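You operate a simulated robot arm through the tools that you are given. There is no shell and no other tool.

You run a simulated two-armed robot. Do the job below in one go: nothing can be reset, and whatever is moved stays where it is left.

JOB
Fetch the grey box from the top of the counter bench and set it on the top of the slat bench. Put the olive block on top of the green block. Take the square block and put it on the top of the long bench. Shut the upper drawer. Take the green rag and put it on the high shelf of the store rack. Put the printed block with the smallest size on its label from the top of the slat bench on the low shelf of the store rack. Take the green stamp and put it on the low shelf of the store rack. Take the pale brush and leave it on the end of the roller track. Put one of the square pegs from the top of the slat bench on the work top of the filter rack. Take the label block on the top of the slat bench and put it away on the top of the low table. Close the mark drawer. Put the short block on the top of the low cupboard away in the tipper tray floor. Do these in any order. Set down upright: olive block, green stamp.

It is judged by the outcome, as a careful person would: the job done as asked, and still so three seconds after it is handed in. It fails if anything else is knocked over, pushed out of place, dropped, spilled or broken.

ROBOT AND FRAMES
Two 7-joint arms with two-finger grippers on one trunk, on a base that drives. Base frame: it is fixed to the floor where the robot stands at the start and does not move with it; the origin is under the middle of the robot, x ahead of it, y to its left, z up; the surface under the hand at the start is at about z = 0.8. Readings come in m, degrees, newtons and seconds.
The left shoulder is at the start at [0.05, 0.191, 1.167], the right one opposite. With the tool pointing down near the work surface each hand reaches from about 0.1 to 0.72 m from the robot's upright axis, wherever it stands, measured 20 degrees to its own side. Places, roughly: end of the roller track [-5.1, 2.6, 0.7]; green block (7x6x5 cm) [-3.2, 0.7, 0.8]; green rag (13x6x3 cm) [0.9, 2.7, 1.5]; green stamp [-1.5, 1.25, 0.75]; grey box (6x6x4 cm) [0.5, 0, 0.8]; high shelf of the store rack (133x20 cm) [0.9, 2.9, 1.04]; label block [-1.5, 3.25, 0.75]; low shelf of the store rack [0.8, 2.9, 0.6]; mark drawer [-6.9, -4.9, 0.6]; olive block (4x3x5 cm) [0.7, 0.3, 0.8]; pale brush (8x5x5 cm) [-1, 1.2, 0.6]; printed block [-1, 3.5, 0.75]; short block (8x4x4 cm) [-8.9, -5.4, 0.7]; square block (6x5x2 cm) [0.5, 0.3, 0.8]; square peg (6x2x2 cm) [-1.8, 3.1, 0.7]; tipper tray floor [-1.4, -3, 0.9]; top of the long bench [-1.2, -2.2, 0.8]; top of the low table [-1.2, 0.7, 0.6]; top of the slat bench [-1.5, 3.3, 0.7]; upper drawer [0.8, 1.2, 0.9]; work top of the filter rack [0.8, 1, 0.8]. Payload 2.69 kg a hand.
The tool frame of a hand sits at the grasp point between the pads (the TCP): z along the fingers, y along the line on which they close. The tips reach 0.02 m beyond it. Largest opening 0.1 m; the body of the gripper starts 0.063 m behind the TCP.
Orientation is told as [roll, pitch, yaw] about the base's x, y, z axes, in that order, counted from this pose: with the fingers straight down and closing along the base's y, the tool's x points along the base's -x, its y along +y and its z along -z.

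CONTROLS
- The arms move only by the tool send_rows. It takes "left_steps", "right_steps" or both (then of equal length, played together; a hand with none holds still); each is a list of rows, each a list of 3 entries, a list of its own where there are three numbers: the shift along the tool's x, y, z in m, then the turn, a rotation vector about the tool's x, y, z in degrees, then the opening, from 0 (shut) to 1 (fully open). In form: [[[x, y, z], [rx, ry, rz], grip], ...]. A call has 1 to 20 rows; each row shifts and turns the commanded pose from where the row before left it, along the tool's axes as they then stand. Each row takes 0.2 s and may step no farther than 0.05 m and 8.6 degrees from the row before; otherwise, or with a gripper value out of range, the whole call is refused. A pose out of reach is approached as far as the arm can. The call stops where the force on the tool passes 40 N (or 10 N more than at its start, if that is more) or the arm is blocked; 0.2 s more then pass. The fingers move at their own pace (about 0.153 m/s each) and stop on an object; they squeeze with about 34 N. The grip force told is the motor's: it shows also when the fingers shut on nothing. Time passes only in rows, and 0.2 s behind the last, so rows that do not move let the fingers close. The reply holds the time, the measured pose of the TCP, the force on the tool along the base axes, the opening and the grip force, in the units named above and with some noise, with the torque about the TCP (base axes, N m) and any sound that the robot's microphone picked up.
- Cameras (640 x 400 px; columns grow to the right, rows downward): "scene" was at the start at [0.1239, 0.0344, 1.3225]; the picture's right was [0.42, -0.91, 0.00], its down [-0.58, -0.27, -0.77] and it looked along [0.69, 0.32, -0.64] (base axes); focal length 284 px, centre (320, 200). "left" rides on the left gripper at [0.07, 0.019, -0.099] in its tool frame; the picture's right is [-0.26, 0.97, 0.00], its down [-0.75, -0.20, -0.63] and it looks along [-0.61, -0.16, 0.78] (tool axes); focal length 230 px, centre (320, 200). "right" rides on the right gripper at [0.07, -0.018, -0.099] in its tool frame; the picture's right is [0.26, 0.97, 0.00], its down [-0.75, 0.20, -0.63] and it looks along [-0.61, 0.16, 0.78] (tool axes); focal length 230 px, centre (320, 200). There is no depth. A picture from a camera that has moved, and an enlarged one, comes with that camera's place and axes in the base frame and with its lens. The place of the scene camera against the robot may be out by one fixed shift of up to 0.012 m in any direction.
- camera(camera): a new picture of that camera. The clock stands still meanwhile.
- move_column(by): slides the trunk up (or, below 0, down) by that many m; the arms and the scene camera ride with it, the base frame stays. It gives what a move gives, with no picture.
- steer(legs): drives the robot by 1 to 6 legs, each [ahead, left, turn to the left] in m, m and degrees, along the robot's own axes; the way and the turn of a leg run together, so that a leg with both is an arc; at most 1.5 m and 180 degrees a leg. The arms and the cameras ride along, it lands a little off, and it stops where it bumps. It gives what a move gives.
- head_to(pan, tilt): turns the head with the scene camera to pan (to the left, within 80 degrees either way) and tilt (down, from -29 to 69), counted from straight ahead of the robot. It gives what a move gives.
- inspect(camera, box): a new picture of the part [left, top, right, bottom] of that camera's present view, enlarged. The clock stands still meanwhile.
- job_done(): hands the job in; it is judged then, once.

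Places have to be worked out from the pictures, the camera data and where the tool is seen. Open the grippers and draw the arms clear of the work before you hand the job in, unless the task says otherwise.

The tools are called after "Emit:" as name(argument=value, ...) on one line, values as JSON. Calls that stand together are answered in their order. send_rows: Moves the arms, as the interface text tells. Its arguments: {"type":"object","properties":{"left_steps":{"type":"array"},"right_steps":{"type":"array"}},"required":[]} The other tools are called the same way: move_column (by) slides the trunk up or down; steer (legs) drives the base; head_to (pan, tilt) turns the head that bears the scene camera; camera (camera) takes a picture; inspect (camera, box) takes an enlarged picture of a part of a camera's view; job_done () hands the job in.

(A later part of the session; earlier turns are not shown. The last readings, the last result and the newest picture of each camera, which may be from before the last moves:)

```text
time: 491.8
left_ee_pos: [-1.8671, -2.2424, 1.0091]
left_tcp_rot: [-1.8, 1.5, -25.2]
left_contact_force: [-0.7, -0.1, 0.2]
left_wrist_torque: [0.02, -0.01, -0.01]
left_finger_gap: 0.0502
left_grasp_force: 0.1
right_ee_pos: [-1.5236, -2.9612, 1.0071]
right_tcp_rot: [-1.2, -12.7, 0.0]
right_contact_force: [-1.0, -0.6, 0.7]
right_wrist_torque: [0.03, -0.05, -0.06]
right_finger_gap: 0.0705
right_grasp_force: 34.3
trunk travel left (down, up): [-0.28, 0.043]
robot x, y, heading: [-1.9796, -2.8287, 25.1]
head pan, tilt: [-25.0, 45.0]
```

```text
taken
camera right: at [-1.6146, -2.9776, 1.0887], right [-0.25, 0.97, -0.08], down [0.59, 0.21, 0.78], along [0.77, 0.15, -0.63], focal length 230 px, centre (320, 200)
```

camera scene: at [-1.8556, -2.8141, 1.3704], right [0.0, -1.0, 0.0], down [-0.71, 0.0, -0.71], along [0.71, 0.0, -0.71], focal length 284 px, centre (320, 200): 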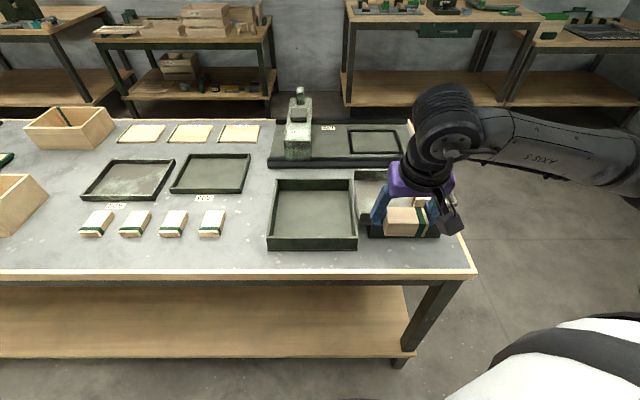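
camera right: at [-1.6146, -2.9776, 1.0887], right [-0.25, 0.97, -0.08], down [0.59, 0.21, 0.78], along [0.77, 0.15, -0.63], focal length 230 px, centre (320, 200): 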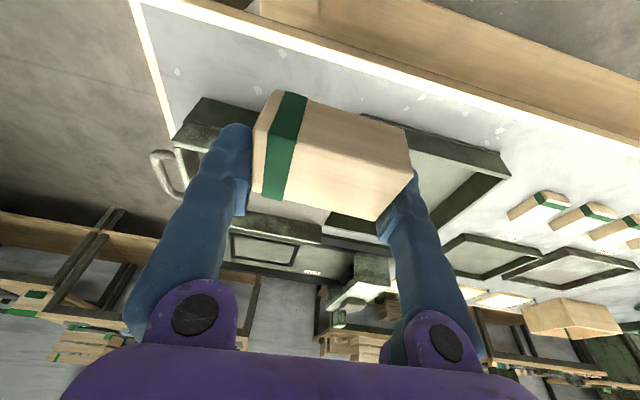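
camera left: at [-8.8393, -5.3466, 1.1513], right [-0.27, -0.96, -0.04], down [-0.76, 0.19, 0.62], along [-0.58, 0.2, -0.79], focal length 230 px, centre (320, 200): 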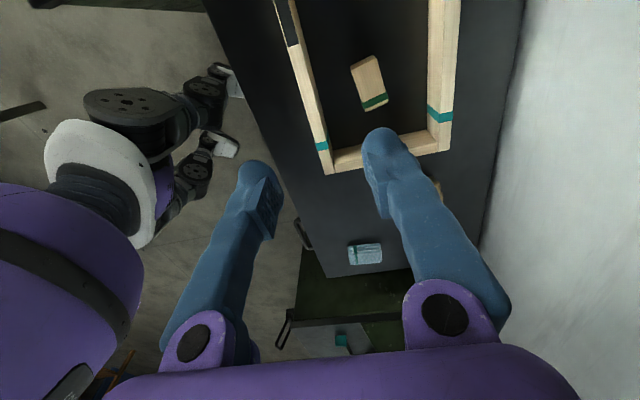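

The block is now aligned along y. I move it over the tray at height and look.

Emit:
send_rows(right_steps=[[[-0.0405, -0.005, 0.0091], [0, 0, 0], 0], [[-0.0405, -0.005, 0.0091], [0, 0, 0], 0], [[-0.0405, -0.005, 0.0091], [0, 0, 0], 0], [[-0.0405, -0.005, 0.0091], [0, 0, 0], 0], [[0, 0, 0], [0, 0, 0], 0]])

Emit:
camera(camera="right")

Emit:
inspect(camera="scene", box=[240, 70, 500, 290])

```text
time: 493.0
left_ee_pos: [-1.8684, -2.2442, 1.0094]
left_tcp_rot: [-1.8, 1.4, -25.2]
left_contact_force: [0.6, 0.4, 0.1]
left_wrist_torque: [-0.02, 0.02, 0.02]
left_finger_gap: 0.0501
left_grasp_force: 0.0
right_ee_pos: [-1.3604, -2.9814, 1.0065]
right_tcp_rot: [-1.1, -12.7, 0.0]
right_contact_force: [-0.3, -0.8, -0.3]
right_wrist_torque: [0.02, 0.0, 0.01]
right_finger_gap: 0.0704
right_grasp_force: 34.1
trunk travel left (down, up): [-0.28, 0.043]
robot x, y, heading: [-1.9807, -2.8299, 24.8]
head pan, tilt: [-25.0, 45.0]
```

```text
taken
camera right: at [-1.4496, -2.9985, 1.0886], right [-0.25, 0.97, -0.08], down [0.59, 0.21, 0.78], along [0.77, 0.15, -0.63], focal length 230 px, centre (320, 200)
```

right: 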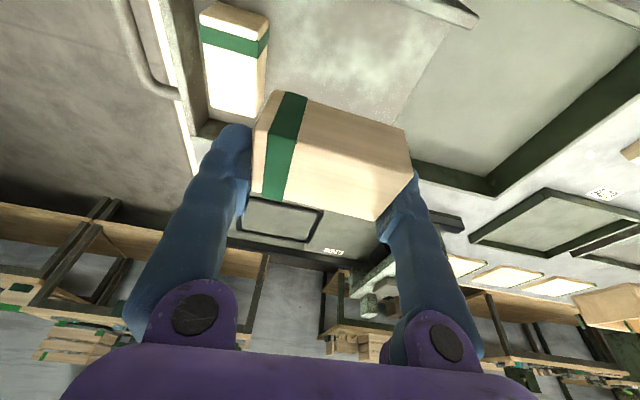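

```text
1.82 times, centred on (370, 180) of scene
camera zoom: at [-1.856, -2.8144, 1.3704], right [0.0, -1.0, 0.0], down [-0.71, 0.0, -0.71], along [0.71, 0.0, -0.71], focal length 517 px, centre (229, 236)
```

zoom: 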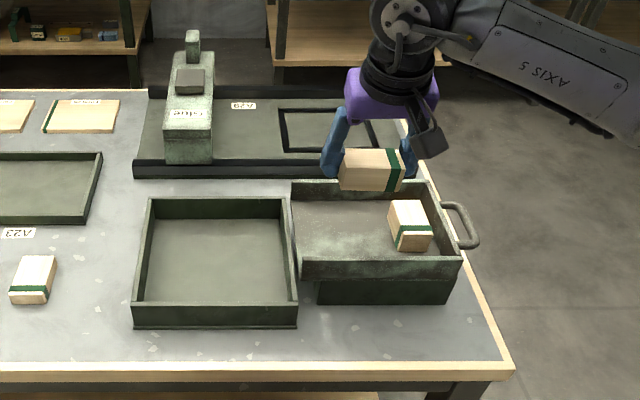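

I check the tray's north end and the neighbour block more closely.

Emit:
inspect(camera="scene", box=[340, 130, 470, 240])

Emit:
inspect(camera="right", box=[150, 0, 550, 220])

```text
3.64 times, centred on (405, 185) of scene
camera zoom: at [-1.856, -2.8144, 1.3704], right [0.0, -1.0, 0.0], down [-0.71, 0.0, -0.71], along [0.71, 0.0, -0.71], focal length 1034 px, centre (11, 254)
```

zoom: 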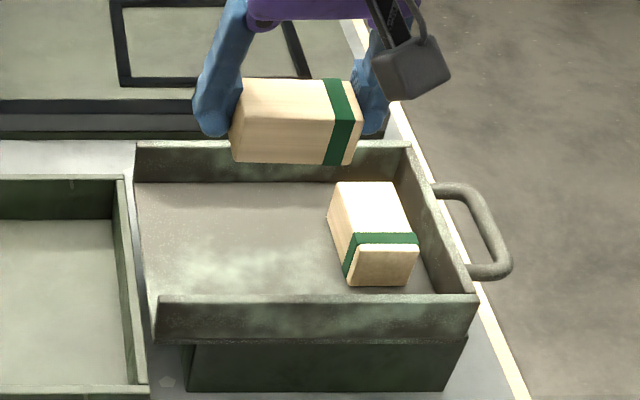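

```text
1.60 times, centred on (350, 110) of right
camera zoom: at [-1.4496, -2.9985, 1.0886], right [-0.25, 0.97, -0.08], down [0.59, 0.21, 0.78], along [0.77, 0.15, -0.63], focal length 368 px, centre (272, 344)
```

zoom: 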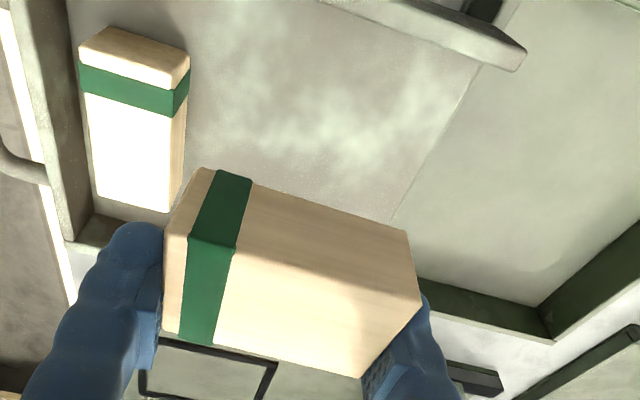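

The north end of the tray is open, and the neighbour block's side is at y≈−3.025, so I shift 1.8 cm north (y −2.963) and lower toward the floor.

Emit:
send_rows(right_steps=[[[0, 0.018, 0], [0, 0, 0], 0], [[0.0077, 0.0007, 0.0341], [0, 0, 0], 0], [[0.0066, 0.0006, 0.0293], [0, 0, 0], 0], [[0, 0, 0], [0, 0, 0], 0]])

Emit:
inspect(camera="scene", box=[340, 130, 470, 240])

Emit:
camera(camera="right")

```text
time: 494.0
left_ee_pos: [-1.8677, -2.2432, 1.0091]
left_tcp_rot: [-1.9, 1.5, -25.1]
left_contact_force: [-0.1, -0.7, 0.4]
left_wrist_torque: [0.01, -0.01, -0.01]
left_finger_gap: 0.0498
left_grasp_force: 0.1
right_ee_pos: [-1.3594, -2.9642, 0.9417]
right_tcp_rot: [-1.1, -12.7, -0.1]
right_contact_force: [0.1, 0.4, -0.3]
right_wrist_torque: [0.02, 0.0, 0.04]
right_finger_gap: 0.0702
right_grasp_force: 34.3
trunk travel left (down, up): [-0.28, 0.043]
robot x, y, heading: [-1.9766, -2.8268, 24.6]
head pan, tilt: [-25.0, 45.0]
```

```text
3.64 times, centred on (405, 185) of scene
camera zoom: at [-1.8557, -2.8144, 1.3704], right [0.0, -1.0, 0.0], down [-0.71, 0.0, -0.71], along [0.71, 0.0, -0.71], focal length 1034 px, centre (11, 254)
```

zoom: 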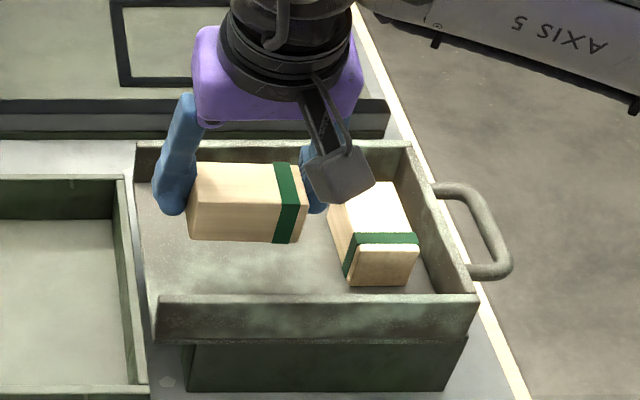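

```text
taken
camera right: at [-1.4488, -2.9802, 1.0231], right [-0.25, 0.97, -0.08], down [0.59, 0.21, 0.78], along [0.77, 0.15, -0.63], focal length 230 px, centre (320, 200)
```

right: 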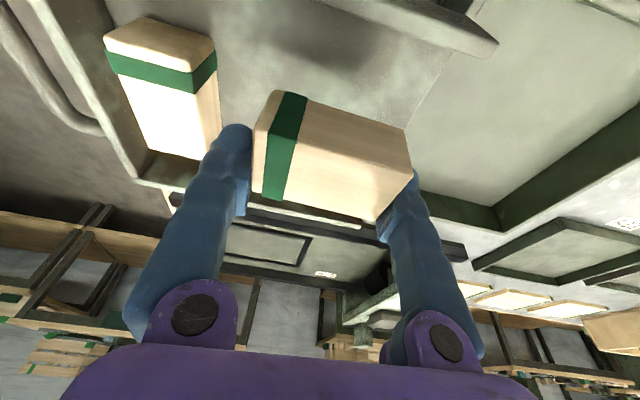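

Clearance is fine. I keep lowering in small steps until it touches.

Emit:
send_rows(right_steps=[[[0.0033, 0.0003, 0.0146], [0, 0, 0], 0], [[0.0022, 0.0002, 0.0098], [0, 0, 0], 0], [[0.0013, 0.0001, 0.0059], [0, 0, 0], 0], [[0, 0, 0], [0, 0, 0], 0]])

Emit:
inspect(camera="scene", box=[340, 130, 470, 240])

```text
time: 495.0
left_ee_pos: [-1.8678, -2.2443, 1.0107]
left_tcp_rot: [-1.9, 1.5, -25.2]
left_contact_force: [0.7, -0.2, 0.7]
left_wrist_torque: [0.0, 0.0, 0.01]
left_finger_gap: 0.0501
left_grasp_force: 0.1
right_ee_pos: [-1.358, -2.9638, 0.9103]
right_tcp_rot: [-1.2, -12.7, -0.1]
right_contact_force: [0.1, 0.5, -0.4]
right_wrist_torque: [-0.01, -0.01, -0.04]
right_finger_gap: 0.0704
right_grasp_force: 34.2
trunk travel left (down, up): [-0.28, 0.043]
robot x, y, heading: [-1.9795, -2.8298, 24.7]
head pan, tilt: [-25.0, 45.0]
```

```text
3.64 times, centred on (405, 185) of scene
camera zoom: at [-1.8556, -2.8142, 1.3704], right [0.0, -1.0, 0.0], down [-0.71, 0.0, -0.71], along [0.71, 0.0, -0.71], focal length 1034 px, centre (11, 254)
```

zoom: 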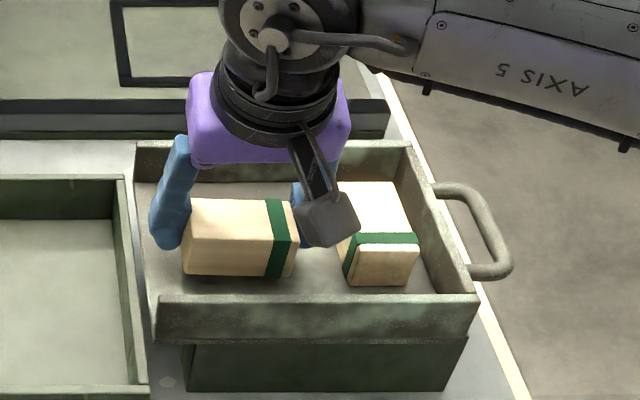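

Nearly down. I continue in 4–5 mm steps.

Emit:
send_rows(right_steps=[[[0.0011, 0.0001, 0.0049], [0, 0, 0], 0], [[0.0009, 0.0001, 0.0039], [0, 0, 0], 0], [[0.0009, 0.0001, 0.0039], [0, 0, 0], 0], [[0, 0, 0], [0, 0, 0], 0]])

```text
time: 496.0
left_ee_pos: [-1.8681, -2.2435, 1.0108]
left_tcp_rot: [-1.9, 1.5, -25.2]
left_contact_force: [0.8, -0.3, -0.9]
left_wrist_torque: [-0.01, 0.0, -0.03]
left_finger_gap: 0.05
left_grasp_force: 0.1
right_ee_pos: [-1.359, -2.9637, 0.8983]
right_tcp_rot: [-1.2, -12.7, -0.1]
right_contact_force: [0.1, -0.3, 0.0]
right_wrist_torque: [-0.01, -0.01, -0.03]
right_finger_gap: 0.0703
right_grasp_force: 34.4
trunk travel left (down, up): [-0.28, 0.043]
robot x, y, heading: [-1.984, -2.8291, 24.8]
head pan, tilt: [-25.0, 45.0]
```

Emit:
send_rows(right_steps=[[[0.0009, 0.0001, 0.0039], [0, 0, 0], 0], [[0.0009, 0.0001, 0.0039], [0, 0, 0], 0], [[0.0007, 0.0001, 0.0029], [0, 0, 0], 0], [[0, 0, 0], [0, 0, 0], 0]])

Emit:
inspect(camera="scene", box=[340, 130, 470, 240])

```text
time: 496.8
left_ee_pos: [-1.8686, -2.2428, 1.0097]
left_tcp_rot: [-2.0, 1.4, -25.3]
left_contact_force: [1.0, -1.2, 0.0]
left_wrist_torque: [0.02, 0.05, 0.0]
left_finger_gap: 0.0502
left_grasp_force: 0.1
right_ee_pos: [-1.3573, -2.963, 0.8946]
right_tcp_rot: [-0.7, -13.5, -0.1]
right_contact_force: [-4.0, 0.8, 18.4]
right_wrist_torque: [-0.64, 0.71, -0.13]
right_finger_gap: 0.0701
right_grasp_force: 34.5
trunk travel left (down, up): [-0.28, 0.043]
robot x, y, heading: [-1.9831, -2.8315, 24.9]
head pan, tilt: [-25.0, 45.0]
stopped in row 4 (right hand): the force on the tool passed its limit at 42 N (the readings are from after the stop); the commanded pose is now the measured one
```

```text
3.64 times, centred on (405, 185) of scene
camera zoom: at [-1.8572, -2.814, 1.3704], right [0.0, -1.0, 0.0], down [-0.71, 0.0, -0.71], along [0.71, 0.0, -0.71], focal length 1034 px, centre (11, 254)
```

zoom: 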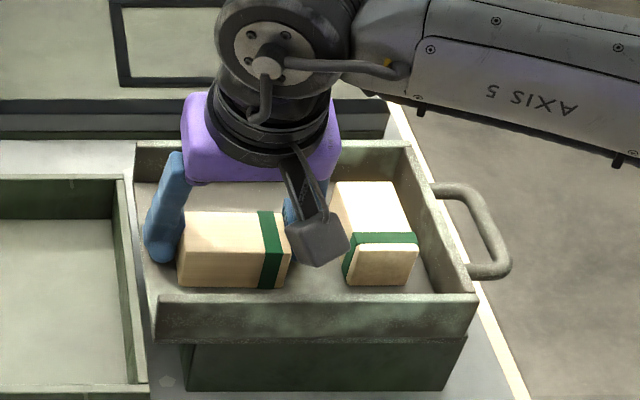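

Contact. I ease up 2 mm, open to 8 cm, and withdraw along the finger axis.

Emit:
send_rows(right_steps=[[[0, 0, -0.002], [0, 0, 0], 0], [[0, 0, 0], [0, 0, 0], 0.76], [[0, 0, 0], [0, 0, 0], 0.8], [[0, 0, 0], [0, 0, 0], 0.8], [[0, 0, -0.02], [0, 0, 0], 0.8], [[0, 0, -0.04], [0, 0, 0], 0.8], [[0, 0, -0.05], [0, 0, 0], 0.8], [[0, 0, -0.05], [0, 0, 0], 0.8]])

Emit:
inspect(camera="scene", box=[340, 130, 470, 240])

```text
time: 498.6
left_ee_pos: [-1.8685, -2.2422, 1.0089]
left_tcp_rot: [-1.9, 1.4, -25.2]
left_contact_force: [0.3, 0.0, 0.3]
left_wrist_torque: [0.04, -0.01, 0.03]
left_finger_gap: 0.0503
left_grasp_force: 0.0
right_ee_pos: [-1.3949, -2.9603, 1.049]
right_tcp_rot: [-0.9, -13.2, 0.0]
right_contact_force: [0.3, 0.0, 0.1]
right_wrist_torque: [-0.01, -0.03, -0.01]
right_finger_gap: 0.08
right_grasp_force: 0.1
trunk travel left (down, up): [-0.28, 0.043]
robot x, y, heading: [-1.9804, -2.8299, 24.8]
head pan, tilt: [-25.0, 45.0]
```

```text
3.64 times, centred on (405, 185) of scene
camera zoom: at [-1.8562, -2.814, 1.3704], right [0.0, -1.0, 0.0], down [-0.71, 0.0, -0.71], along [0.71, 0.0, -0.71], focal length 1034 px, centre (11, 254)
```

zoom: 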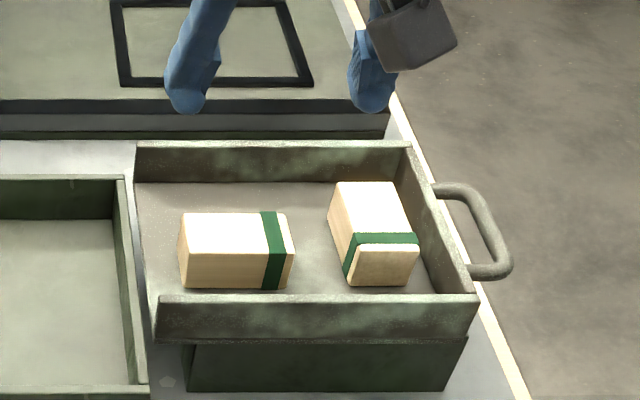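

The short block lies in the tipper tray. Next the square block at the counter: I straighten and retract the right hand, then drive north and through the corridor between the long bench and the low table.

Emit:
send_rows(right_steps=[[[0, 0, 0], [0, 6.6, 0], 0.8], [[0, 0, 0], [0, 6.6, 0], 0.8], [[0.045, 0, 0], [0, 0, 0], 0.8], [[0.045, 0, 0], [0, 0, 0], 0.8], [[0.045, 0, 0], [0, 0, 0], 0.8], [[0.045, 0, 0], [0, 0, 0], 0.8]])

Emit:
steer(legs=[[-0.15, 0.05, -24.8], [0, 1.1, 0], [0, 1.15, 0]])

Emit:
head_to(pan=0, tilt=25)

Emit:
camera(camera="scene")

```text
time: 500.0
left_ee_pos: [-1.8687, -2.2428, 1.0097]
left_tcp_rot: [-1.9, 1.4, -25.2]
left_contact_force: [-0.3, 0.2, 0.5]
left_wrist_torque: [0.01, 0.02, 0.01]
left_finger_gap: 0.0501
left_grasp_force: 0.1
right_ee_pos: [-1.5739, -2.961, 1.0499]
right_tcp_rot: [-1.0, -0.1, -0.4]
right_contact_force: [-1.0, -0.3, 0.2]
right_wrist_torque: [-0.01, -0.02, -0.01]
right_finger_gap: 0.08
right_grasp_force: 0.0
trunk travel left (down, up): [-0.28, 0.043]
robot x, y, heading: [-1.9794, -2.8295, 24.9]
head pan, tilt: [-25.0, 45.0]
```

```text
time: 521.1
left_ee_pos: [-1.7585, -0.0946, 1.0096]
left_tcp_rot: [-1.9, 1.5, -51.2]
left_contact_force: [-0.3, -0.1, 0.9]
left_wrist_torque: [0.0, -0.02, -0.01]
left_finger_gap: 0.05
left_grasp_force: 0.0
right_ee_pos: [-1.8098, -0.8676, 1.0493]
right_tcp_rot: [-0.9, 0.0, -26.3]
right_contact_force: [0.1, 0.3, 0.3]
right_wrist_torque: [-0.02, -0.01, 0.03]
right_finger_gap: 0.08
right_grasp_force: 0.1
trunk travel left (down, up): [-0.28, 0.043]
robot x, y, heading: [-2.1183, -0.5711, -1.0]
head pan, tilt: [-25.0, 45.0]
```

```text
time: 522.0
left_ee_pos: [-1.758, -0.0936, 1.0091]
left_tcp_rot: [-1.9, 1.5, -51.3]
left_contact_force: [0.3, 0.3, 0.8]
left_wrist_torque: [0.05, -0.01, 0.0]
left_finger_gap: 0.0499
left_grasp_force: 0.1
right_ee_pos: [-1.8088, -0.8674, 1.0495]
right_tcp_rot: [-0.9, 0.0, -26.4]
right_contact_force: [-1.0, -0.4, 0.4]
right_wrist_torque: [0.05, -0.02, -0.02]
right_finger_gap: 0.0799
right_grasp_force: 0.1
trunk travel left (down, up): [-0.28, 0.043]
robot x, y, heading: [-2.1173, -0.5749, -1.3]
head pan, tilt: [0.0, 25.0]
```

```text
taken
camera scene: at [-1.9777, -0.5755, 1.4009], right [-0.02, -1.0, 0.0], down [-0.42, 0.01, -0.91], along [0.91, -0.02, -0.42], focal length 284 px, centre (320, 200)
```

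scene: 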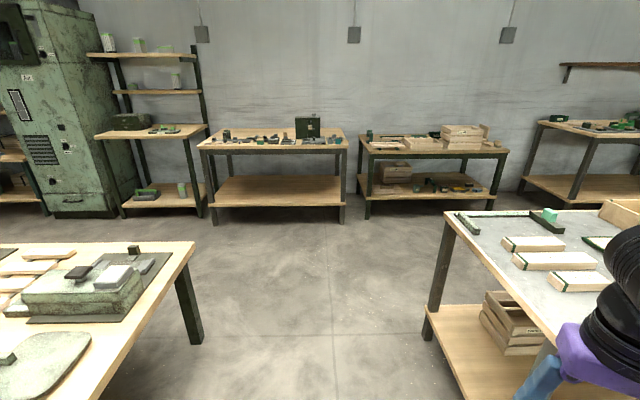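

The corridor (y −1.17…0.03) is clear. I drive east through it and up to the counter at about [-0.11, 0.24], heading −45°, for the square block with the left hand.

Emit:
steer(legs=[[1.0, 0.03, 0], [0.72, 0.03, 0], [0.29, 0.76, 0], [0, 0, -43.7]])

Emit:
head_to(pan=50, tilt=45)

Emit:
camera(camera="scene")

Emit:
camera(camera="left")

```text
time: 539.3
left_ee_pos: [0.4732, 0.3376, 1.0099]
left_tcp_rot: [-1.8, 1.6, -94.1]
left_contact_force: [0.4, -0.7, 0.0]
left_wrist_torque: [-0.02, -0.02, -0.02]
left_finger_gap: 0.0502
left_grasp_force: 0.1
right_ee_pos: [-0.0902, -0.1951, 1.0483]
right_tcp_rot: [-1.0, 0.0, -69.1]
right_contact_force: [0.3, 0.6, -0.2]
right_wrist_torque: [0.05, -0.03, -0.01]
right_finger_gap: 0.08
right_grasp_force: 0.1
trunk travel left (down, up): [-0.28, 0.043]
robot x, y, heading: [-0.1172, 0.23, -44.3]
head pan, tilt: [0.0, 25.0]
```

```text
time: 540.5
left_ee_pos: [0.4731, 0.3375, 1.0094]
left_tcp_rot: [-2.0, 1.6, -94.1]
left_contact_force: [0.1, 0.0, -0.5]
left_wrist_torque: [0.0, 0.01, -0.01]
left_finger_gap: 0.0502
left_grasp_force: 0.0
right_ee_pos: [-0.0905, -0.1953, 1.0492]
right_tcp_rot: [-1.0, 0.0, -69.2]
right_contact_force: [0.1, 0.2, 0.1]
right_wrist_torque: [-0.02, 0.0, 0.02]
right_finger_gap: 0.0799
right_grasp_force: 0.1
trunk travel left (down, up): [-0.28, 0.043]
robot x, y, heading: [-0.1144, 0.2286, -44.3]
head pan, tilt: [50.0, 45.0]
```

```text
taken
camera scene: at [0.0023, 0.2096, 1.3704], right [0.1, -0.99, 0.0], down [-0.7, -0.07, -0.71], along [0.7, 0.07, -0.71], focal length 284 px, centre (320, 200)
```

scene: 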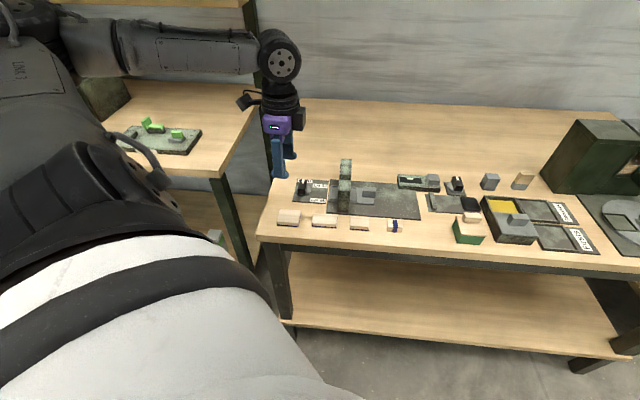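

```text
taken
camera left: at [0.4998, 0.403, 1.1111], right [0.94, -0.32, -0.04], down [-0.23, -0.75, 0.62], along [-0.23, -0.57, -0.79], focal length 230 px, centre (320, 200)
```

left: 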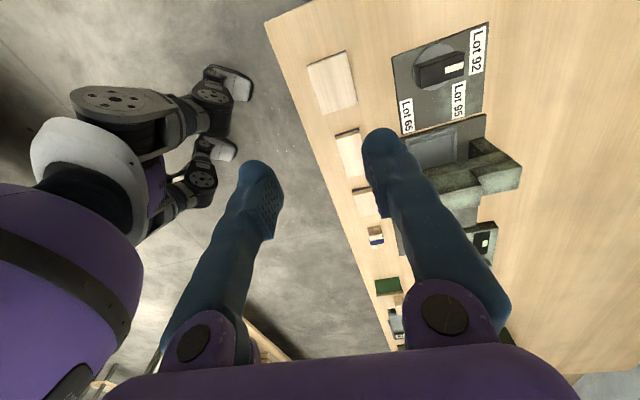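

The leftmost cream block measures ≈5.5×4.6 cm at [0.483, 0.347] – the square block. I centre the hand, square it to yaw −90° and lower most of the way.

Emit:
send_rows(left_steps=[[[0.0095, 0.01, 0], [0, 0, -4.1], 0.75], [[0, 0, 0.045], [0, 0, 0], 0.75], [[0, 0, 0.045], [0, 0, 0], 0.75], [[0, 0, 0.03], [0, 0, 0], 0.75], [[0, 0, 0], [0, 0, 0], 0.75]])

Emit:
camera(camera="left")

```text
time: 541.7
left_ee_pos: [0.4797, 0.3485, 0.8877]
left_tcp_rot: [-1.8, 1.7, -90.0]
left_contact_force: [0.0, -0.1, 0.6]
left_wrist_torque: [0.01, 0.03, -0.03]
left_finger_gap: 0.0748
left_grasp_force: 0.1
right_ee_pos: [-0.091, -0.1958, 1.0495]
right_tcp_rot: [-0.9, 0.1, -69.2]
right_contact_force: [-0.3, -0.3, -0.5]
right_wrist_torque: [0.0, 0.02, -0.01]
right_finger_gap: 0.0802
right_grasp_force: 0.0
trunk travel left (down, up): [-0.28, 0.043]
robot x, y, heading: [-0.1136, 0.2338, -44.0]
head pan, tilt: [50.0, 45.0]
```

```text
taken
camera left: at [0.5025, 0.4159, 0.9887], right [0.97, -0.26, -0.04], down [-0.18, -0.77, 0.61], along [-0.19, -0.59, -0.79], focal length 230 px, centre (320, 200)
```

left: 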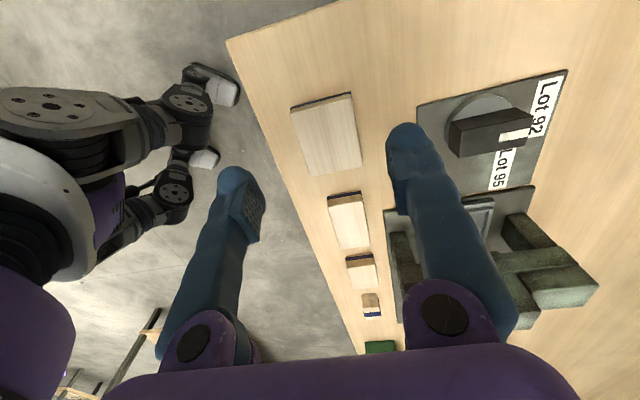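

Block centre ≈[0.483, 0.346]. I adjust 3 mm, lower to z≈0.824 and close.

Emit:
send_rows(left_steps=[[[-0.003, 0.003, 0.03], [0, 0, 0], 0.75], [[0, 0, 0.02], [0, 0, 0], 0.75], [[0, 0, 0.013], [0, 0, 0], 0.75], [[0, 0, 0], [0, 0, 0], 0.55], [[0, 0, 0], [0, 0, 0], 0.3], [[0, 0, 0], [0, 0, 0], 0.0], [[0, 0, 0], [0, 0, 0], 0.0]])

Emit:
camera(camera="left")

```text
time: 543.3
left_ee_pos: [0.4806, 0.3463, 0.8258]
left_tcp_rot: [-1.7, 1.7, -89.9]
left_contact_force: [-0.9, 0.3, 0.5]
left_wrist_torque: [0.01, 0.01, 0.02]
left_finger_gap: 0.0439
left_grasp_force: 33.9
right_ee_pos: [-0.0912, -0.1959, 1.049]
right_tcp_rot: [-0.9, 0.1, -69.2]
right_contact_force: [0.3, -0.1, 1.2]
right_wrist_torque: [-0.01, -0.01, 0.0]
right_finger_gap: 0.08
right_grasp_force: 0.2
trunk travel left (down, up): [-0.28, 0.043]
robot x, y, heading: [-0.1142, 0.2293, -44.0]
head pan, tilt: [50.0, 45.0]
```

```text
taken
camera left: at [0.5028, 0.4143, 0.9275], right [0.97, -0.26, -0.04], down [-0.18, -0.77, 0.61], along [-0.19, -0.59, -0.79], focal length 230 px, centre (320, 200)
```

left: 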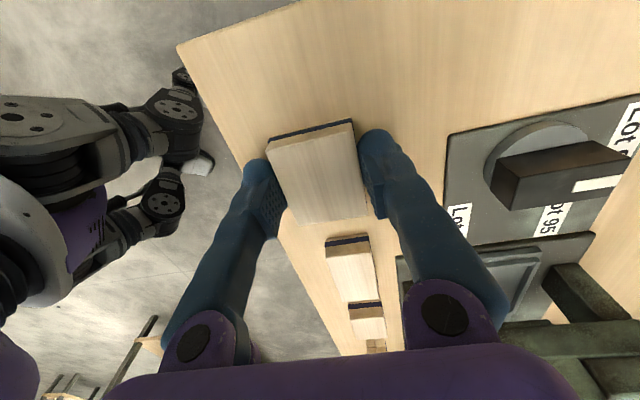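

The square block is gripped (4.4 cm). I lift it and back away from the counter, then head for the long bench's north end, where the surface is free.

Emit:
send_rows(left_steps=[[[0, 0, -0.03], [0, 0, 0], 0.0], [[0, 0, -0.05], [0, 0, 0], 0.0], [[0, 0, -0.05], [0, 0, 0], 0.0], [[0, 0, -0.05], [0, 0, 0], 0.0]])

Emit:
camera(camera="left")

Emit:
steer(legs=[[0.27, -0.72, 0], [0, 0, -91], [0.6, -0.55, 0]])

Emit:
head_to(pan=35, tilt=40)

Emit:
camera(camera="scene")

```text
time: 544.3
left_ee_pos: [0.4831, 0.3442, 1.0062]
left_tcp_rot: [-1.8, 1.7, -90.0]
left_contact_force: [1.1, 0.5, 0.4]
left_wrist_torque: [-0.01, 0.02, -0.02]
left_finger_gap: 0.0442
left_grasp_force: 33.8
right_ee_pos: [-0.0915, -0.1951, 1.0498]
right_tcp_rot: [-0.8, 0.0, -69.1]
right_contact_force: [-0.7, -0.6, -0.2]
right_wrist_torque: [0.01, -0.01, 0.0]
right_finger_gap: 0.0797
right_grasp_force: 0.0
trunk travel left (down, up): [-0.28, 0.043]
robot x, y, heading: [-0.1101, 0.2312, -44.0]
head pan, tilt: [50.0, 45.0]
```

```text
taken
camera left: at [0.5068, 0.4116, 1.1071], right [0.97, -0.26, -0.04], down [-0.18, -0.77, 0.61], along [-0.19, -0.59, -0.79], focal length 230 px, centre (320, 200)
```

left: 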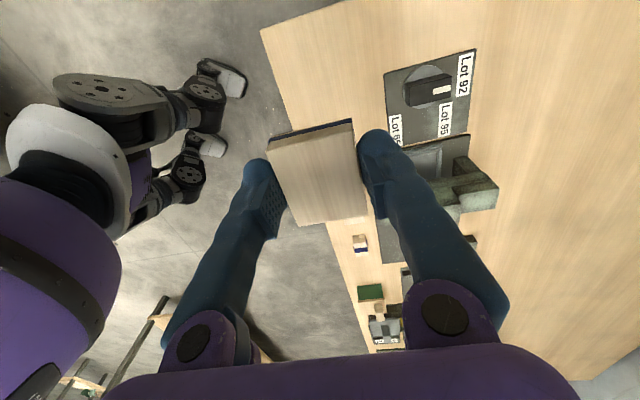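

```text
time: 559.9
left_ee_pos: [-1.1657, -1.097, 1.0054]
left_tcp_rot: [-1.9, 1.5, 176.8]
left_contact_force: [-0.5, -0.3, 0.4]
left_wrist_torque: [0.02, 0.0, 0.01]
left_finger_gap: 0.0442
left_grasp_force: 34.3
right_ee_pos: [-1.6699, -0.4905, 1.0489]
right_tcp_rot: [-0.9, 0.0, -162.6]
right_contact_force: [-0.5, -0.7, -0.2]
right_wrist_torque: [-0.04, 0.0, -0.01]
right_finger_gap: 0.0799
right_grasp_force: 0.1
trunk travel left (down, up): [-0.28, 0.043]
robot x, y, heading: [-1.2421, -0.4917, -137.4]
head pan, tilt: [50.0, 45.0]
```

```text
time: 560.7
left_ee_pos: [-1.1641, -1.0963, 1.0046]
left_tcp_rot: [-1.8, 1.5, 176.7]
left_contact_force: [-0.1, 0.3, 0.0]
left_wrist_torque: [0.02, 0.0, 0.01]
left_finger_gap: 0.0441
left_grasp_force: 33.8
right_ee_pos: [-1.6704, -0.4913, 1.0494]
right_tcp_rot: [-0.8, 0.0, -162.6]
right_contact_force: [0.0, 0.2, -0.2]
right_wrist_torque: [-0.03, 0.01, 0.02]
right_finger_gap: 0.0802
right_grasp_force: 0.1
trunk travel left (down, up): [-0.28, 0.043]
robot x, y, heading: [-1.2453, -0.4915, -137.2]
head pan, tilt: [35.0, 40.0]
```

```text
taken
camera scene: at [-1.2838, -0.6037, 1.3776], right [-0.98, 0.21, 0.0], down [0.14, 0.63, -0.77], along [-0.16, -0.75, -0.64], focal length 284 px, centre (320, 200)
```

scene: 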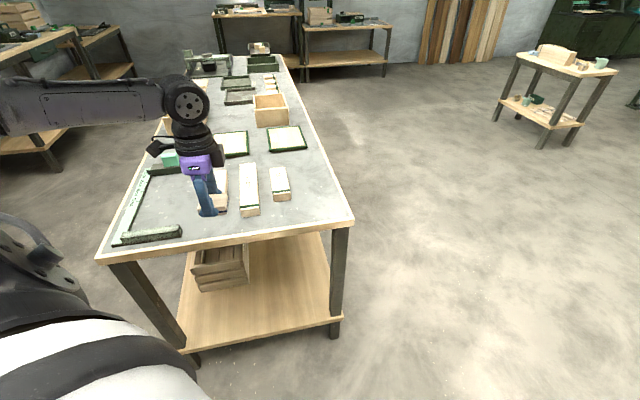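

The free patch at the bench's NW corner, around [-1.42, -1.31], suits the square block. I shift the base so the hand is over it.

Emit:
steer(legs=[[0.332, -0.017, 0]])

Emit:
camera(camera="scene")

Emit:
camera(camera="left")

```text
time: 562.9
left_ee_pos: [-1.4203, -1.3129, 1.0043]
left_tcp_rot: [-2.0, 1.7, 176.9]
left_contact_force: [0.2, 0.2, 0.2]
left_wrist_torque: [0.02, 0.01, 0.0]
left_finger_gap: 0.0441
left_grasp_force: 34.5
right_ee_pos: [-1.9278, -0.7061, 1.0489]
right_tcp_rot: [-1.0, 0.0, -162.5]
right_contact_force: [0.2, 0.0, -0.4]
right_wrist_torque: [0.03, 0.02, -0.01]
right_finger_gap: 0.0801
right_grasp_force: 0.1
trunk travel left (down, up): [-0.28, 0.043]
robot x, y, heading: [-1.5001, -0.7045, -137.3]
head pan, tilt: [35.0, 40.0]
```

```text
taken
camera scene: at [-1.5415, -0.8182, 1.3776], right [-0.98, 0.21, 0.0], down [0.14, 0.63, -0.77], along [-0.16, -0.75, -0.64], focal length 284 px, centre (320, 200)
```

scene: 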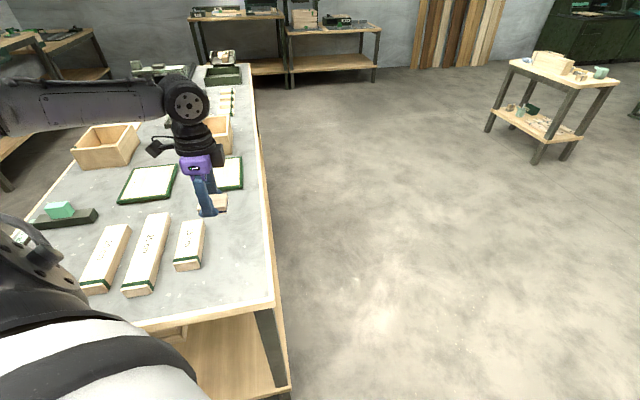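

```text
taken
camera left: at [-1.3552, -1.3369, 1.1061], right [-0.31, -0.95, -0.04], down [-0.76, 0.22, 0.61], along [-0.57, 0.22, -0.79], focal length 230 px, centre (320, 200)
```

left: 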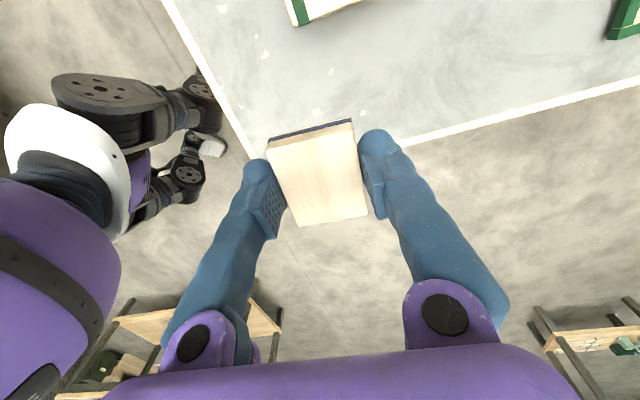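

The spot is 10 cm from the west edge and 13 cm from the north edge, free all round. I lower the block to the bench.

Emit:
send_rows(left_steps=[[[0, 0, 0.045], [0, 0, 0], 0], [[0, 0, 0.045], [0, 0, 0], 0], [[0, 0, 0.045], [0, 0, 0], 0], [[0, 0, 0.02], [0, 0, 0], 0], [[0, 0, 0.01], [0, 0, 0], 0], [[0, 0, 0.006], [0, 0, 0], 0], [[0, 0, 0.005], [0, 0, 0], 0], [[0, 0, 0], [0, 0, 0], 0]])

```text
time: 564.7
left_ee_pos: [-1.4149, -1.3083, 0.8301]
left_tcp_rot: [-1.6, 1.6, 176.8]
left_contact_force: [-0.7, -1.0, -0.3]
left_wrist_torque: [0.02, -0.01, 0.05]
left_finger_gap: 0.0441
left_grasp_force: 34.4
right_ee_pos: [-1.9273, -0.7052, 1.0491]
right_tcp_rot: [-0.8, 0.0, -162.5]
right_contact_force: [0.4, 0.4, 0.4]
right_wrist_torque: [0.04, 0.0, 0.0]
right_finger_gap: 0.0798
right_grasp_force: 0.2
trunk travel left (down, up): [-0.28, 0.043]
robot x, y, heading: [-1.5012, -0.7047, -137.1]
head pan, tilt: [35.0, 40.0]
```

Not yet touching at z 0.830; I continue in 4 mm steps.

Emit:
send_rows(left_steps=[[[0, 0, 0.004], [0, 0, 0], 0], [[0, 0, 0.004], [0, 0, 0], 0], [[0, 0, 0.003], [0, 0, 0], 0], [[0, 0, 0], [0, 0, 0], 0]])

Emit:
camera(camera="left")

```text
time: 565.7
left_ee_pos: [-1.4159, -1.3061, 0.8237]
left_tcp_rot: [-1.3, 1.7, 176.9]
left_contact_force: [4.5, -3.3, 36.0]
left_wrist_torque: [-0.12, -0.11, 0.02]
left_finger_gap: 0.0442
left_grasp_force: 34.0
right_ee_pos: [-1.9273, -0.7034, 1.0502]
right_tcp_rot: [-0.8, -0.1, -162.6]
right_contact_force: [0.7, 1.0, 0.2]
right_wrist_torque: [0.01, 0.03, -0.01]
right_finger_gap: 0.08
right_grasp_force: 0.0
trunk travel left (down, up): [-0.28, 0.043]
robot x, y, heading: [-1.5005, -0.7039, -137.3]
head pan, tilt: [35.0, 40.0]
```

```text
taken
camera left: at [-1.3501, -1.3307, 0.9235], right [-0.31, -0.95, -0.03], down [-0.76, 0.23, 0.61], along [-0.58, 0.21, -0.79], focal length 230 px, centre (320, 200)
```

left: 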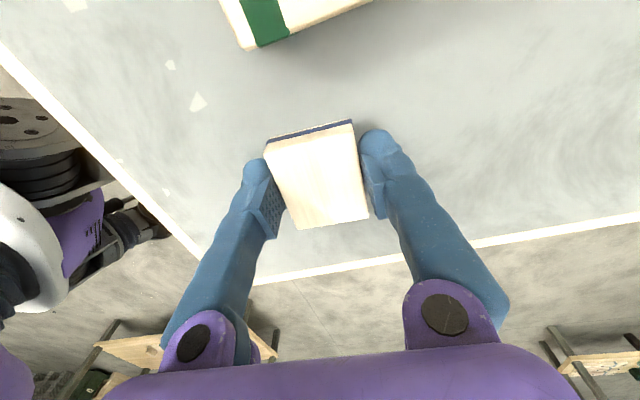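

Contact at 36 N. I ease up 2 mm, open to 7 cm and rise.

Emit:
send_rows(left_steps=[[[0, 0, -0.002], [0, 0, 0], 0], [[0, 0, 0], [0, 0, 0], 0.55], [[0, 0, 0], [0, 0, 0], 0.7], [[0, 0, 0], [0, 0, 0], 0.7], [[0, 0, -0.03], [0, 0, 0], 0.7], [[0, 0, -0.05], [0, 0, 0], 0.7], [[0, 0, -0.05], [0, 0, 0], 0.7], [[0, 0, -0.05], [0, 0, 0], 0.7]])

Emit:
inspect(camera="scene", box=[60, 100, 300, 320])

```text
time: 567.5
left_ee_pos: [-1.4212, -1.3115, 1.0007]
left_tcp_rot: [-1.8, 1.7, 176.8]
left_contact_force: [0.1, 0.5, 0.6]
left_wrist_torque: [0.0, 0.01, -0.01]
left_finger_gap: 0.07
left_grasp_force: 0.0
right_ee_pos: [-1.927, -0.7054, 1.0486]
right_tcp_rot: [-0.9, 0.0, -162.5]
right_contact_force: [-0.9, 0.5, -0.1]
right_wrist_torque: [-0.03, -0.01, 0.0]
right_finger_gap: 0.08
right_grasp_force: 0.1
trunk travel left (down, up): [-0.28, 0.043]
robot x, y, heading: [-1.5007, -0.7084, -137.3]
head pan, tilt: [35.0, 40.0]
```

```text
1.82 times, centred on (180, 210) of scene
camera zoom: at [-1.5412, -0.817, 1.3776], right [-0.98, 0.21, 0.0], down [0.14, 0.63, -0.77], along [-0.16, -0.75, -0.64], focal length 517 px, centre (574, 182)
```

zoom: 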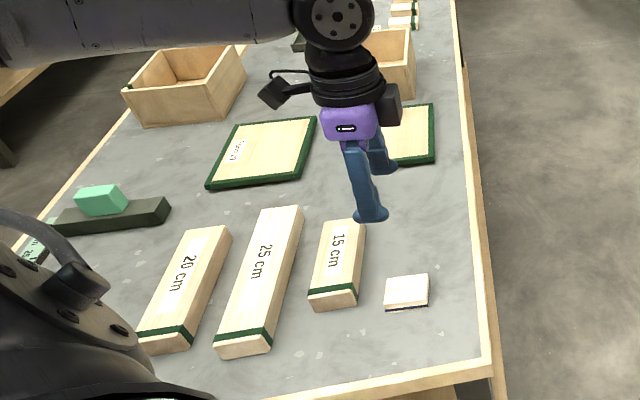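

The square block is on the long bench. Now I drive around the low table's west side to its north side, to take the green stamp and to look across at the store rack.

Emit:
steer(legs=[[0.308, -0.625, 0], [0, 0, -132.7], [1.25, 0, 0], [1.25, 0, 0], [0, -0.6, 0]])

Emit:
head_to(pan=-60, tilt=10)

Emit:
camera(camera="scene")

Emit:
inspect(camera="scene", box=[200, 80, 480, 280])

```text
time: 596.1
left_ee_pos: [-1.9595, 2.3828, 0.9991]
left_tcp_rot: [-1.8, 1.7, 43.1]
left_contact_force: [-0.3, -0.9, 0.3]
left_wrist_torque: [0.01, -0.02, 0.0]
left_finger_gap: 0.0701
left_grasp_force: 0.1
right_ee_pos: [-1.1718, 2.3284, 1.0494]
right_tcp_rot: [-0.9, 0.0, 63.7]
right_contact_force: [0.0, -0.3, 0.4]
right_wrist_torque: [-0.02, 0.03, 0.0]
right_finger_gap: 0.08
right_grasp_force: 0.0
trunk travel left (down, up): [-0.28, 0.043]
robot x, y, heading: [-1.4655, 2.0217, 89.0]
head pan, tilt: [35.0, 40.0]
```

```text
time: 597.8
left_ee_pos: [-1.9594, 2.3826, 0.9989]
left_tcp_rot: [-1.8, 1.5, 43.1]
left_contact_force: [0.3, -0.3, 0.2]
left_wrist_torque: [-0.02, 0.02, 0.0]
left_finger_gap: 0.0702
left_grasp_force: 0.1
right_ee_pos: [-1.1708, 2.3273, 1.0499]
right_tcp_rot: [-1.0, 0.1, 63.7]
right_contact_force: [-0.1, -0.3, -0.5]
right_wrist_torque: [-0.01, -0.01, -0.03]
right_finger_gap: 0.0802
right_grasp_force: 0.1
trunk travel left (down, up): [-0.28, 0.043]
robot x, y, heading: [-1.4694, 2.0189, 89.0]
head pan, tilt: [-60.0, 10.0]
```

```text
taken
camera scene: at [-1.3779, 2.1045, 1.4253], right [0.48, -0.88, 0.0], down [-0.15, -0.08, -0.98], along [0.86, 0.48, -0.17], focal length 284 px, centre (320, 200)
```

scene: 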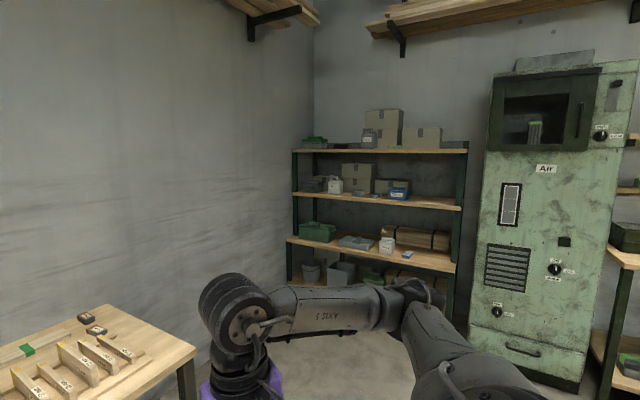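

```text
2.00 times, centred on (340, 180) of scene
camera zoom: at [-1.3779, 2.1045, 1.4253], right [0.48, -0.88, 0.0], down [-0.15, -0.08, -0.98], along [0.86, 0.48, -0.17], focal length 569 px, centre (280, 240)
```

zoom: 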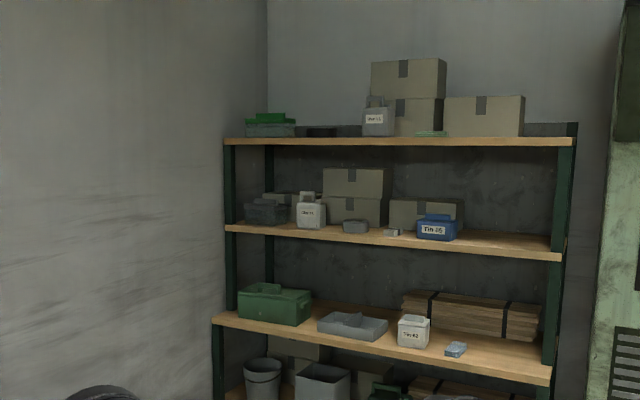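

The store rack: top shelf z≈1.45 holds the green rag at its front near y≈2.7; the high shelf is z≈1.04, the low shelf z≈0.6. Now the stamp: I turn south and approach the low table's NW corner with the right hand.

Emit:
steer(legs=[[0, 0, -149], [0.26, 0.03, 0]])

Emit:
head_to(pan=-35, tilt=50)

Emit:
camera(camera="scene")

Emit:
camera(camera="right")

```text
time: 605.7
left_ee_pos: [-0.6988, 1.767, 1.0]
left_tcp_rot: [-1.8, 1.7, -105.2]
left_contact_force: [0.2, -0.2, -0.9]
left_wrist_torque: [0.03, -0.01, 0.03]
left_finger_gap: 0.0701
left_grasp_force: 0.0
right_ee_pos: [-1.3965, 1.3976, 1.0495]
right_tcp_rot: [-0.9, 0.0, -84.5]
right_contact_force: [-0.3, -0.5, 0.1]
right_wrist_torque: [0.01, 0.03, 0.02]
right_finger_gap: 0.0799
right_grasp_force: 0.1
trunk travel left (down, up): [-0.28, 0.043]
robot x, y, heading: [-1.306, 1.8151, -59.1]
head pan, tilt: [-60.0, 10.0]
```

```text
time: 606.8
left_ee_pos: [-0.6994, 1.7675, 0.9997]
left_tcp_rot: [-1.8, 1.6, -105.3]
left_contact_force: [0.2, -0.6, 0.0]
left_wrist_torque: [-0.01, 0.05, 0.01]
left_finger_gap: 0.0698
left_grasp_force: 0.1
right_ee_pos: [-1.3977, 1.3967, 1.05]
right_tcp_rot: [-0.9, 0.0, -84.3]
right_contact_force: [-0.4, 0.8, 0.2]
right_wrist_torque: [0.02, 0.05, 0.06]
right_finger_gap: 0.0799
right_grasp_force: 0.0
trunk travel left (down, up): [-0.28, 0.043]
robot x, y, heading: [-1.3044, 1.8156, -59.4]
head pan, tilt: [-35.0, 50.0]
```

```text
taken
camera scene: at [-1.2871, 1.7013, 1.3635], right [-1.0, 0.07, 0.0], down [0.06, 0.76, -0.64], along [-0.05, -0.64, -0.77], focal length 284 px, centre (320, 200)
```

scene: 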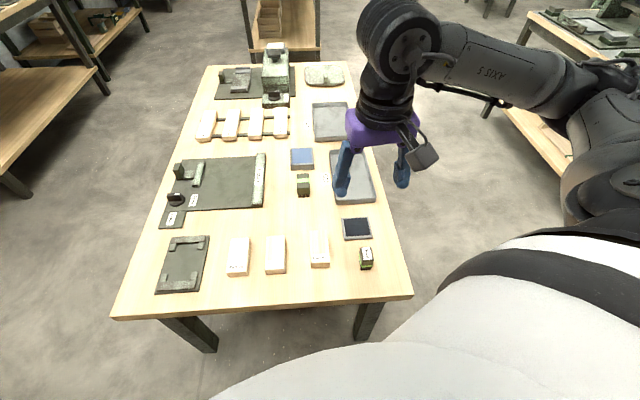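

```text
taken
camera right: at [-1.4214, 1.4648, 1.149], right [0.94, 0.35, -0.01], down [0.28, -0.73, 0.63], along [0.21, -0.59, -0.78], focal length 230 px, centre (320, 200)
```

right: 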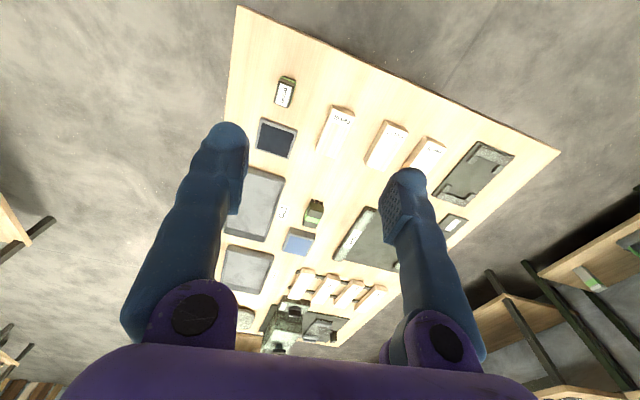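

Emit:
inspect(camera="scene", box=[310, 200, 420, 290])

Emit:
inspect(camera="right", box=[230, 50, 370, 170])

```text
4.44 times, centred on (365, 245) of scene
camera zoom: at [-1.2871, 1.7013, 1.3635], right [-1.0, 0.07, 0.0], down [0.06, 0.76, -0.64], along [-0.05, -0.64, -0.77], focal length 1264 px, centre (120, 0)
```

zoom: 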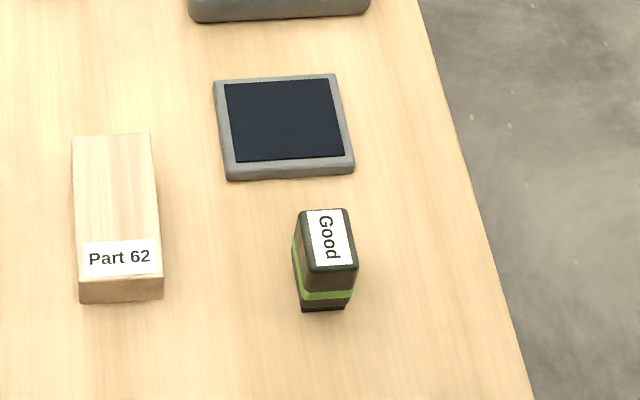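

```text
3.33 times, centred on (300, 110) of right
camera zoom: at [-1.4214, 1.4648, 1.149], right [0.94, 0.35, -0.01], down [0.28, -0.73, 0.63], along [0.21, -0.59, -0.78], focal length 767 px, centre (387, 500)
```

zoom: 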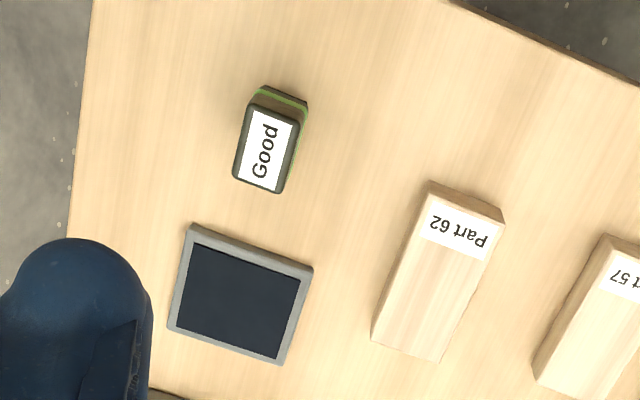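

The "Good" stamp (≈3×4.2×5 cm, green band) stands at [-1.45, 1.32], aligned with the axes. I centre the right hand over it, square to yaw −90°, and lower the trunk.

Emit:
send_rows(right_steps=[[[-0.036, -0.0297, 0], [0, 0, 0], 0.6], [[-0.036, -0.0297, 0], [0, 0, 0], 0.6], [[0, 0, 0], [0, 0, 5.7], 0.6], [[0, 0, 0], [0, 0, 0], 0.6]])

Emit:
move_column(by=-0.25)

Emit:
camera(camera="right")

```text
time: 607.8
left_ee_pos: [-0.6998, 1.7672, 1.0]
left_tcp_rot: [-1.8, 1.6, -105.3]
left_contact_force: [0.1, -0.1, -0.5]
left_wrist_torque: [0.0, 0.0, -0.01]
left_finger_gap: 0.0699
left_grasp_force: 0.0
right_ee_pos: [-1.45, 1.3185, 1.0523]
right_tcp_rot: [-0.9, -0.1, -90.1]
right_contact_force: [-0.3, 0.2, -0.1]
right_wrist_torque: [0.0, 0.0, -0.01]
right_finger_gap: 0.06
right_grasp_force: 0.1
trunk travel left (down, up): [-0.28, 0.043]
robot x, y, heading: [-1.3095, 1.8178, -59.1]
head pan, tilt: [-35.0, 50.0]
```

```text
time: 610.4
left_ee_pos: [-0.6992, 1.7666, 0.75]
left_tcp_rot: [-1.8, 1.5, -105.2]
left_contact_force: [0.6, -0.1, 0.5]
left_wrist_torque: [0.02, 0.0, 0.02]
left_finger_gap: 0.07
left_grasp_force: 0.0
right_ee_pos: [-1.4502, 1.3172, 0.8025]
right_tcp_rot: [-0.9, -0.1, -90.2]
right_contact_force: [0.6, 0.3, -0.6]
right_wrist_torque: [0.03, 0.03, -0.03]
right_finger_gap: 0.0598
right_grasp_force: 0.0
trunk travel left (down, up): [-0.03, 0.293]
robot x, y, heading: [-1.3093, 1.814, -59.2]
head pan, tilt: [-35.0, 50.0]
```

```text
taken
camera right: at [-1.467, 1.3879, 0.9017], right [0.97, 0.26, -0.01], down [0.21, -0.75, 0.63], along [0.15, -0.61, -0.78], focal length 230 px, centre (320, 200)
```

right: 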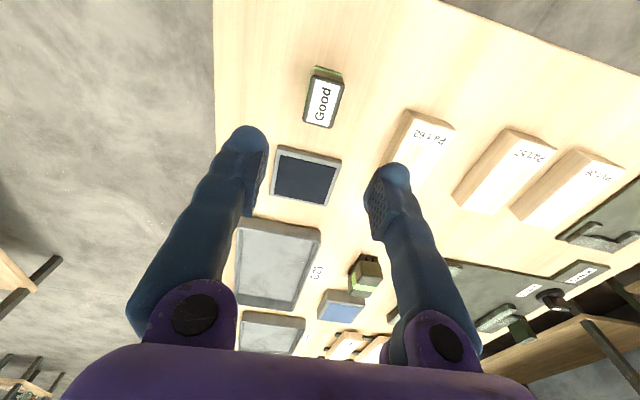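

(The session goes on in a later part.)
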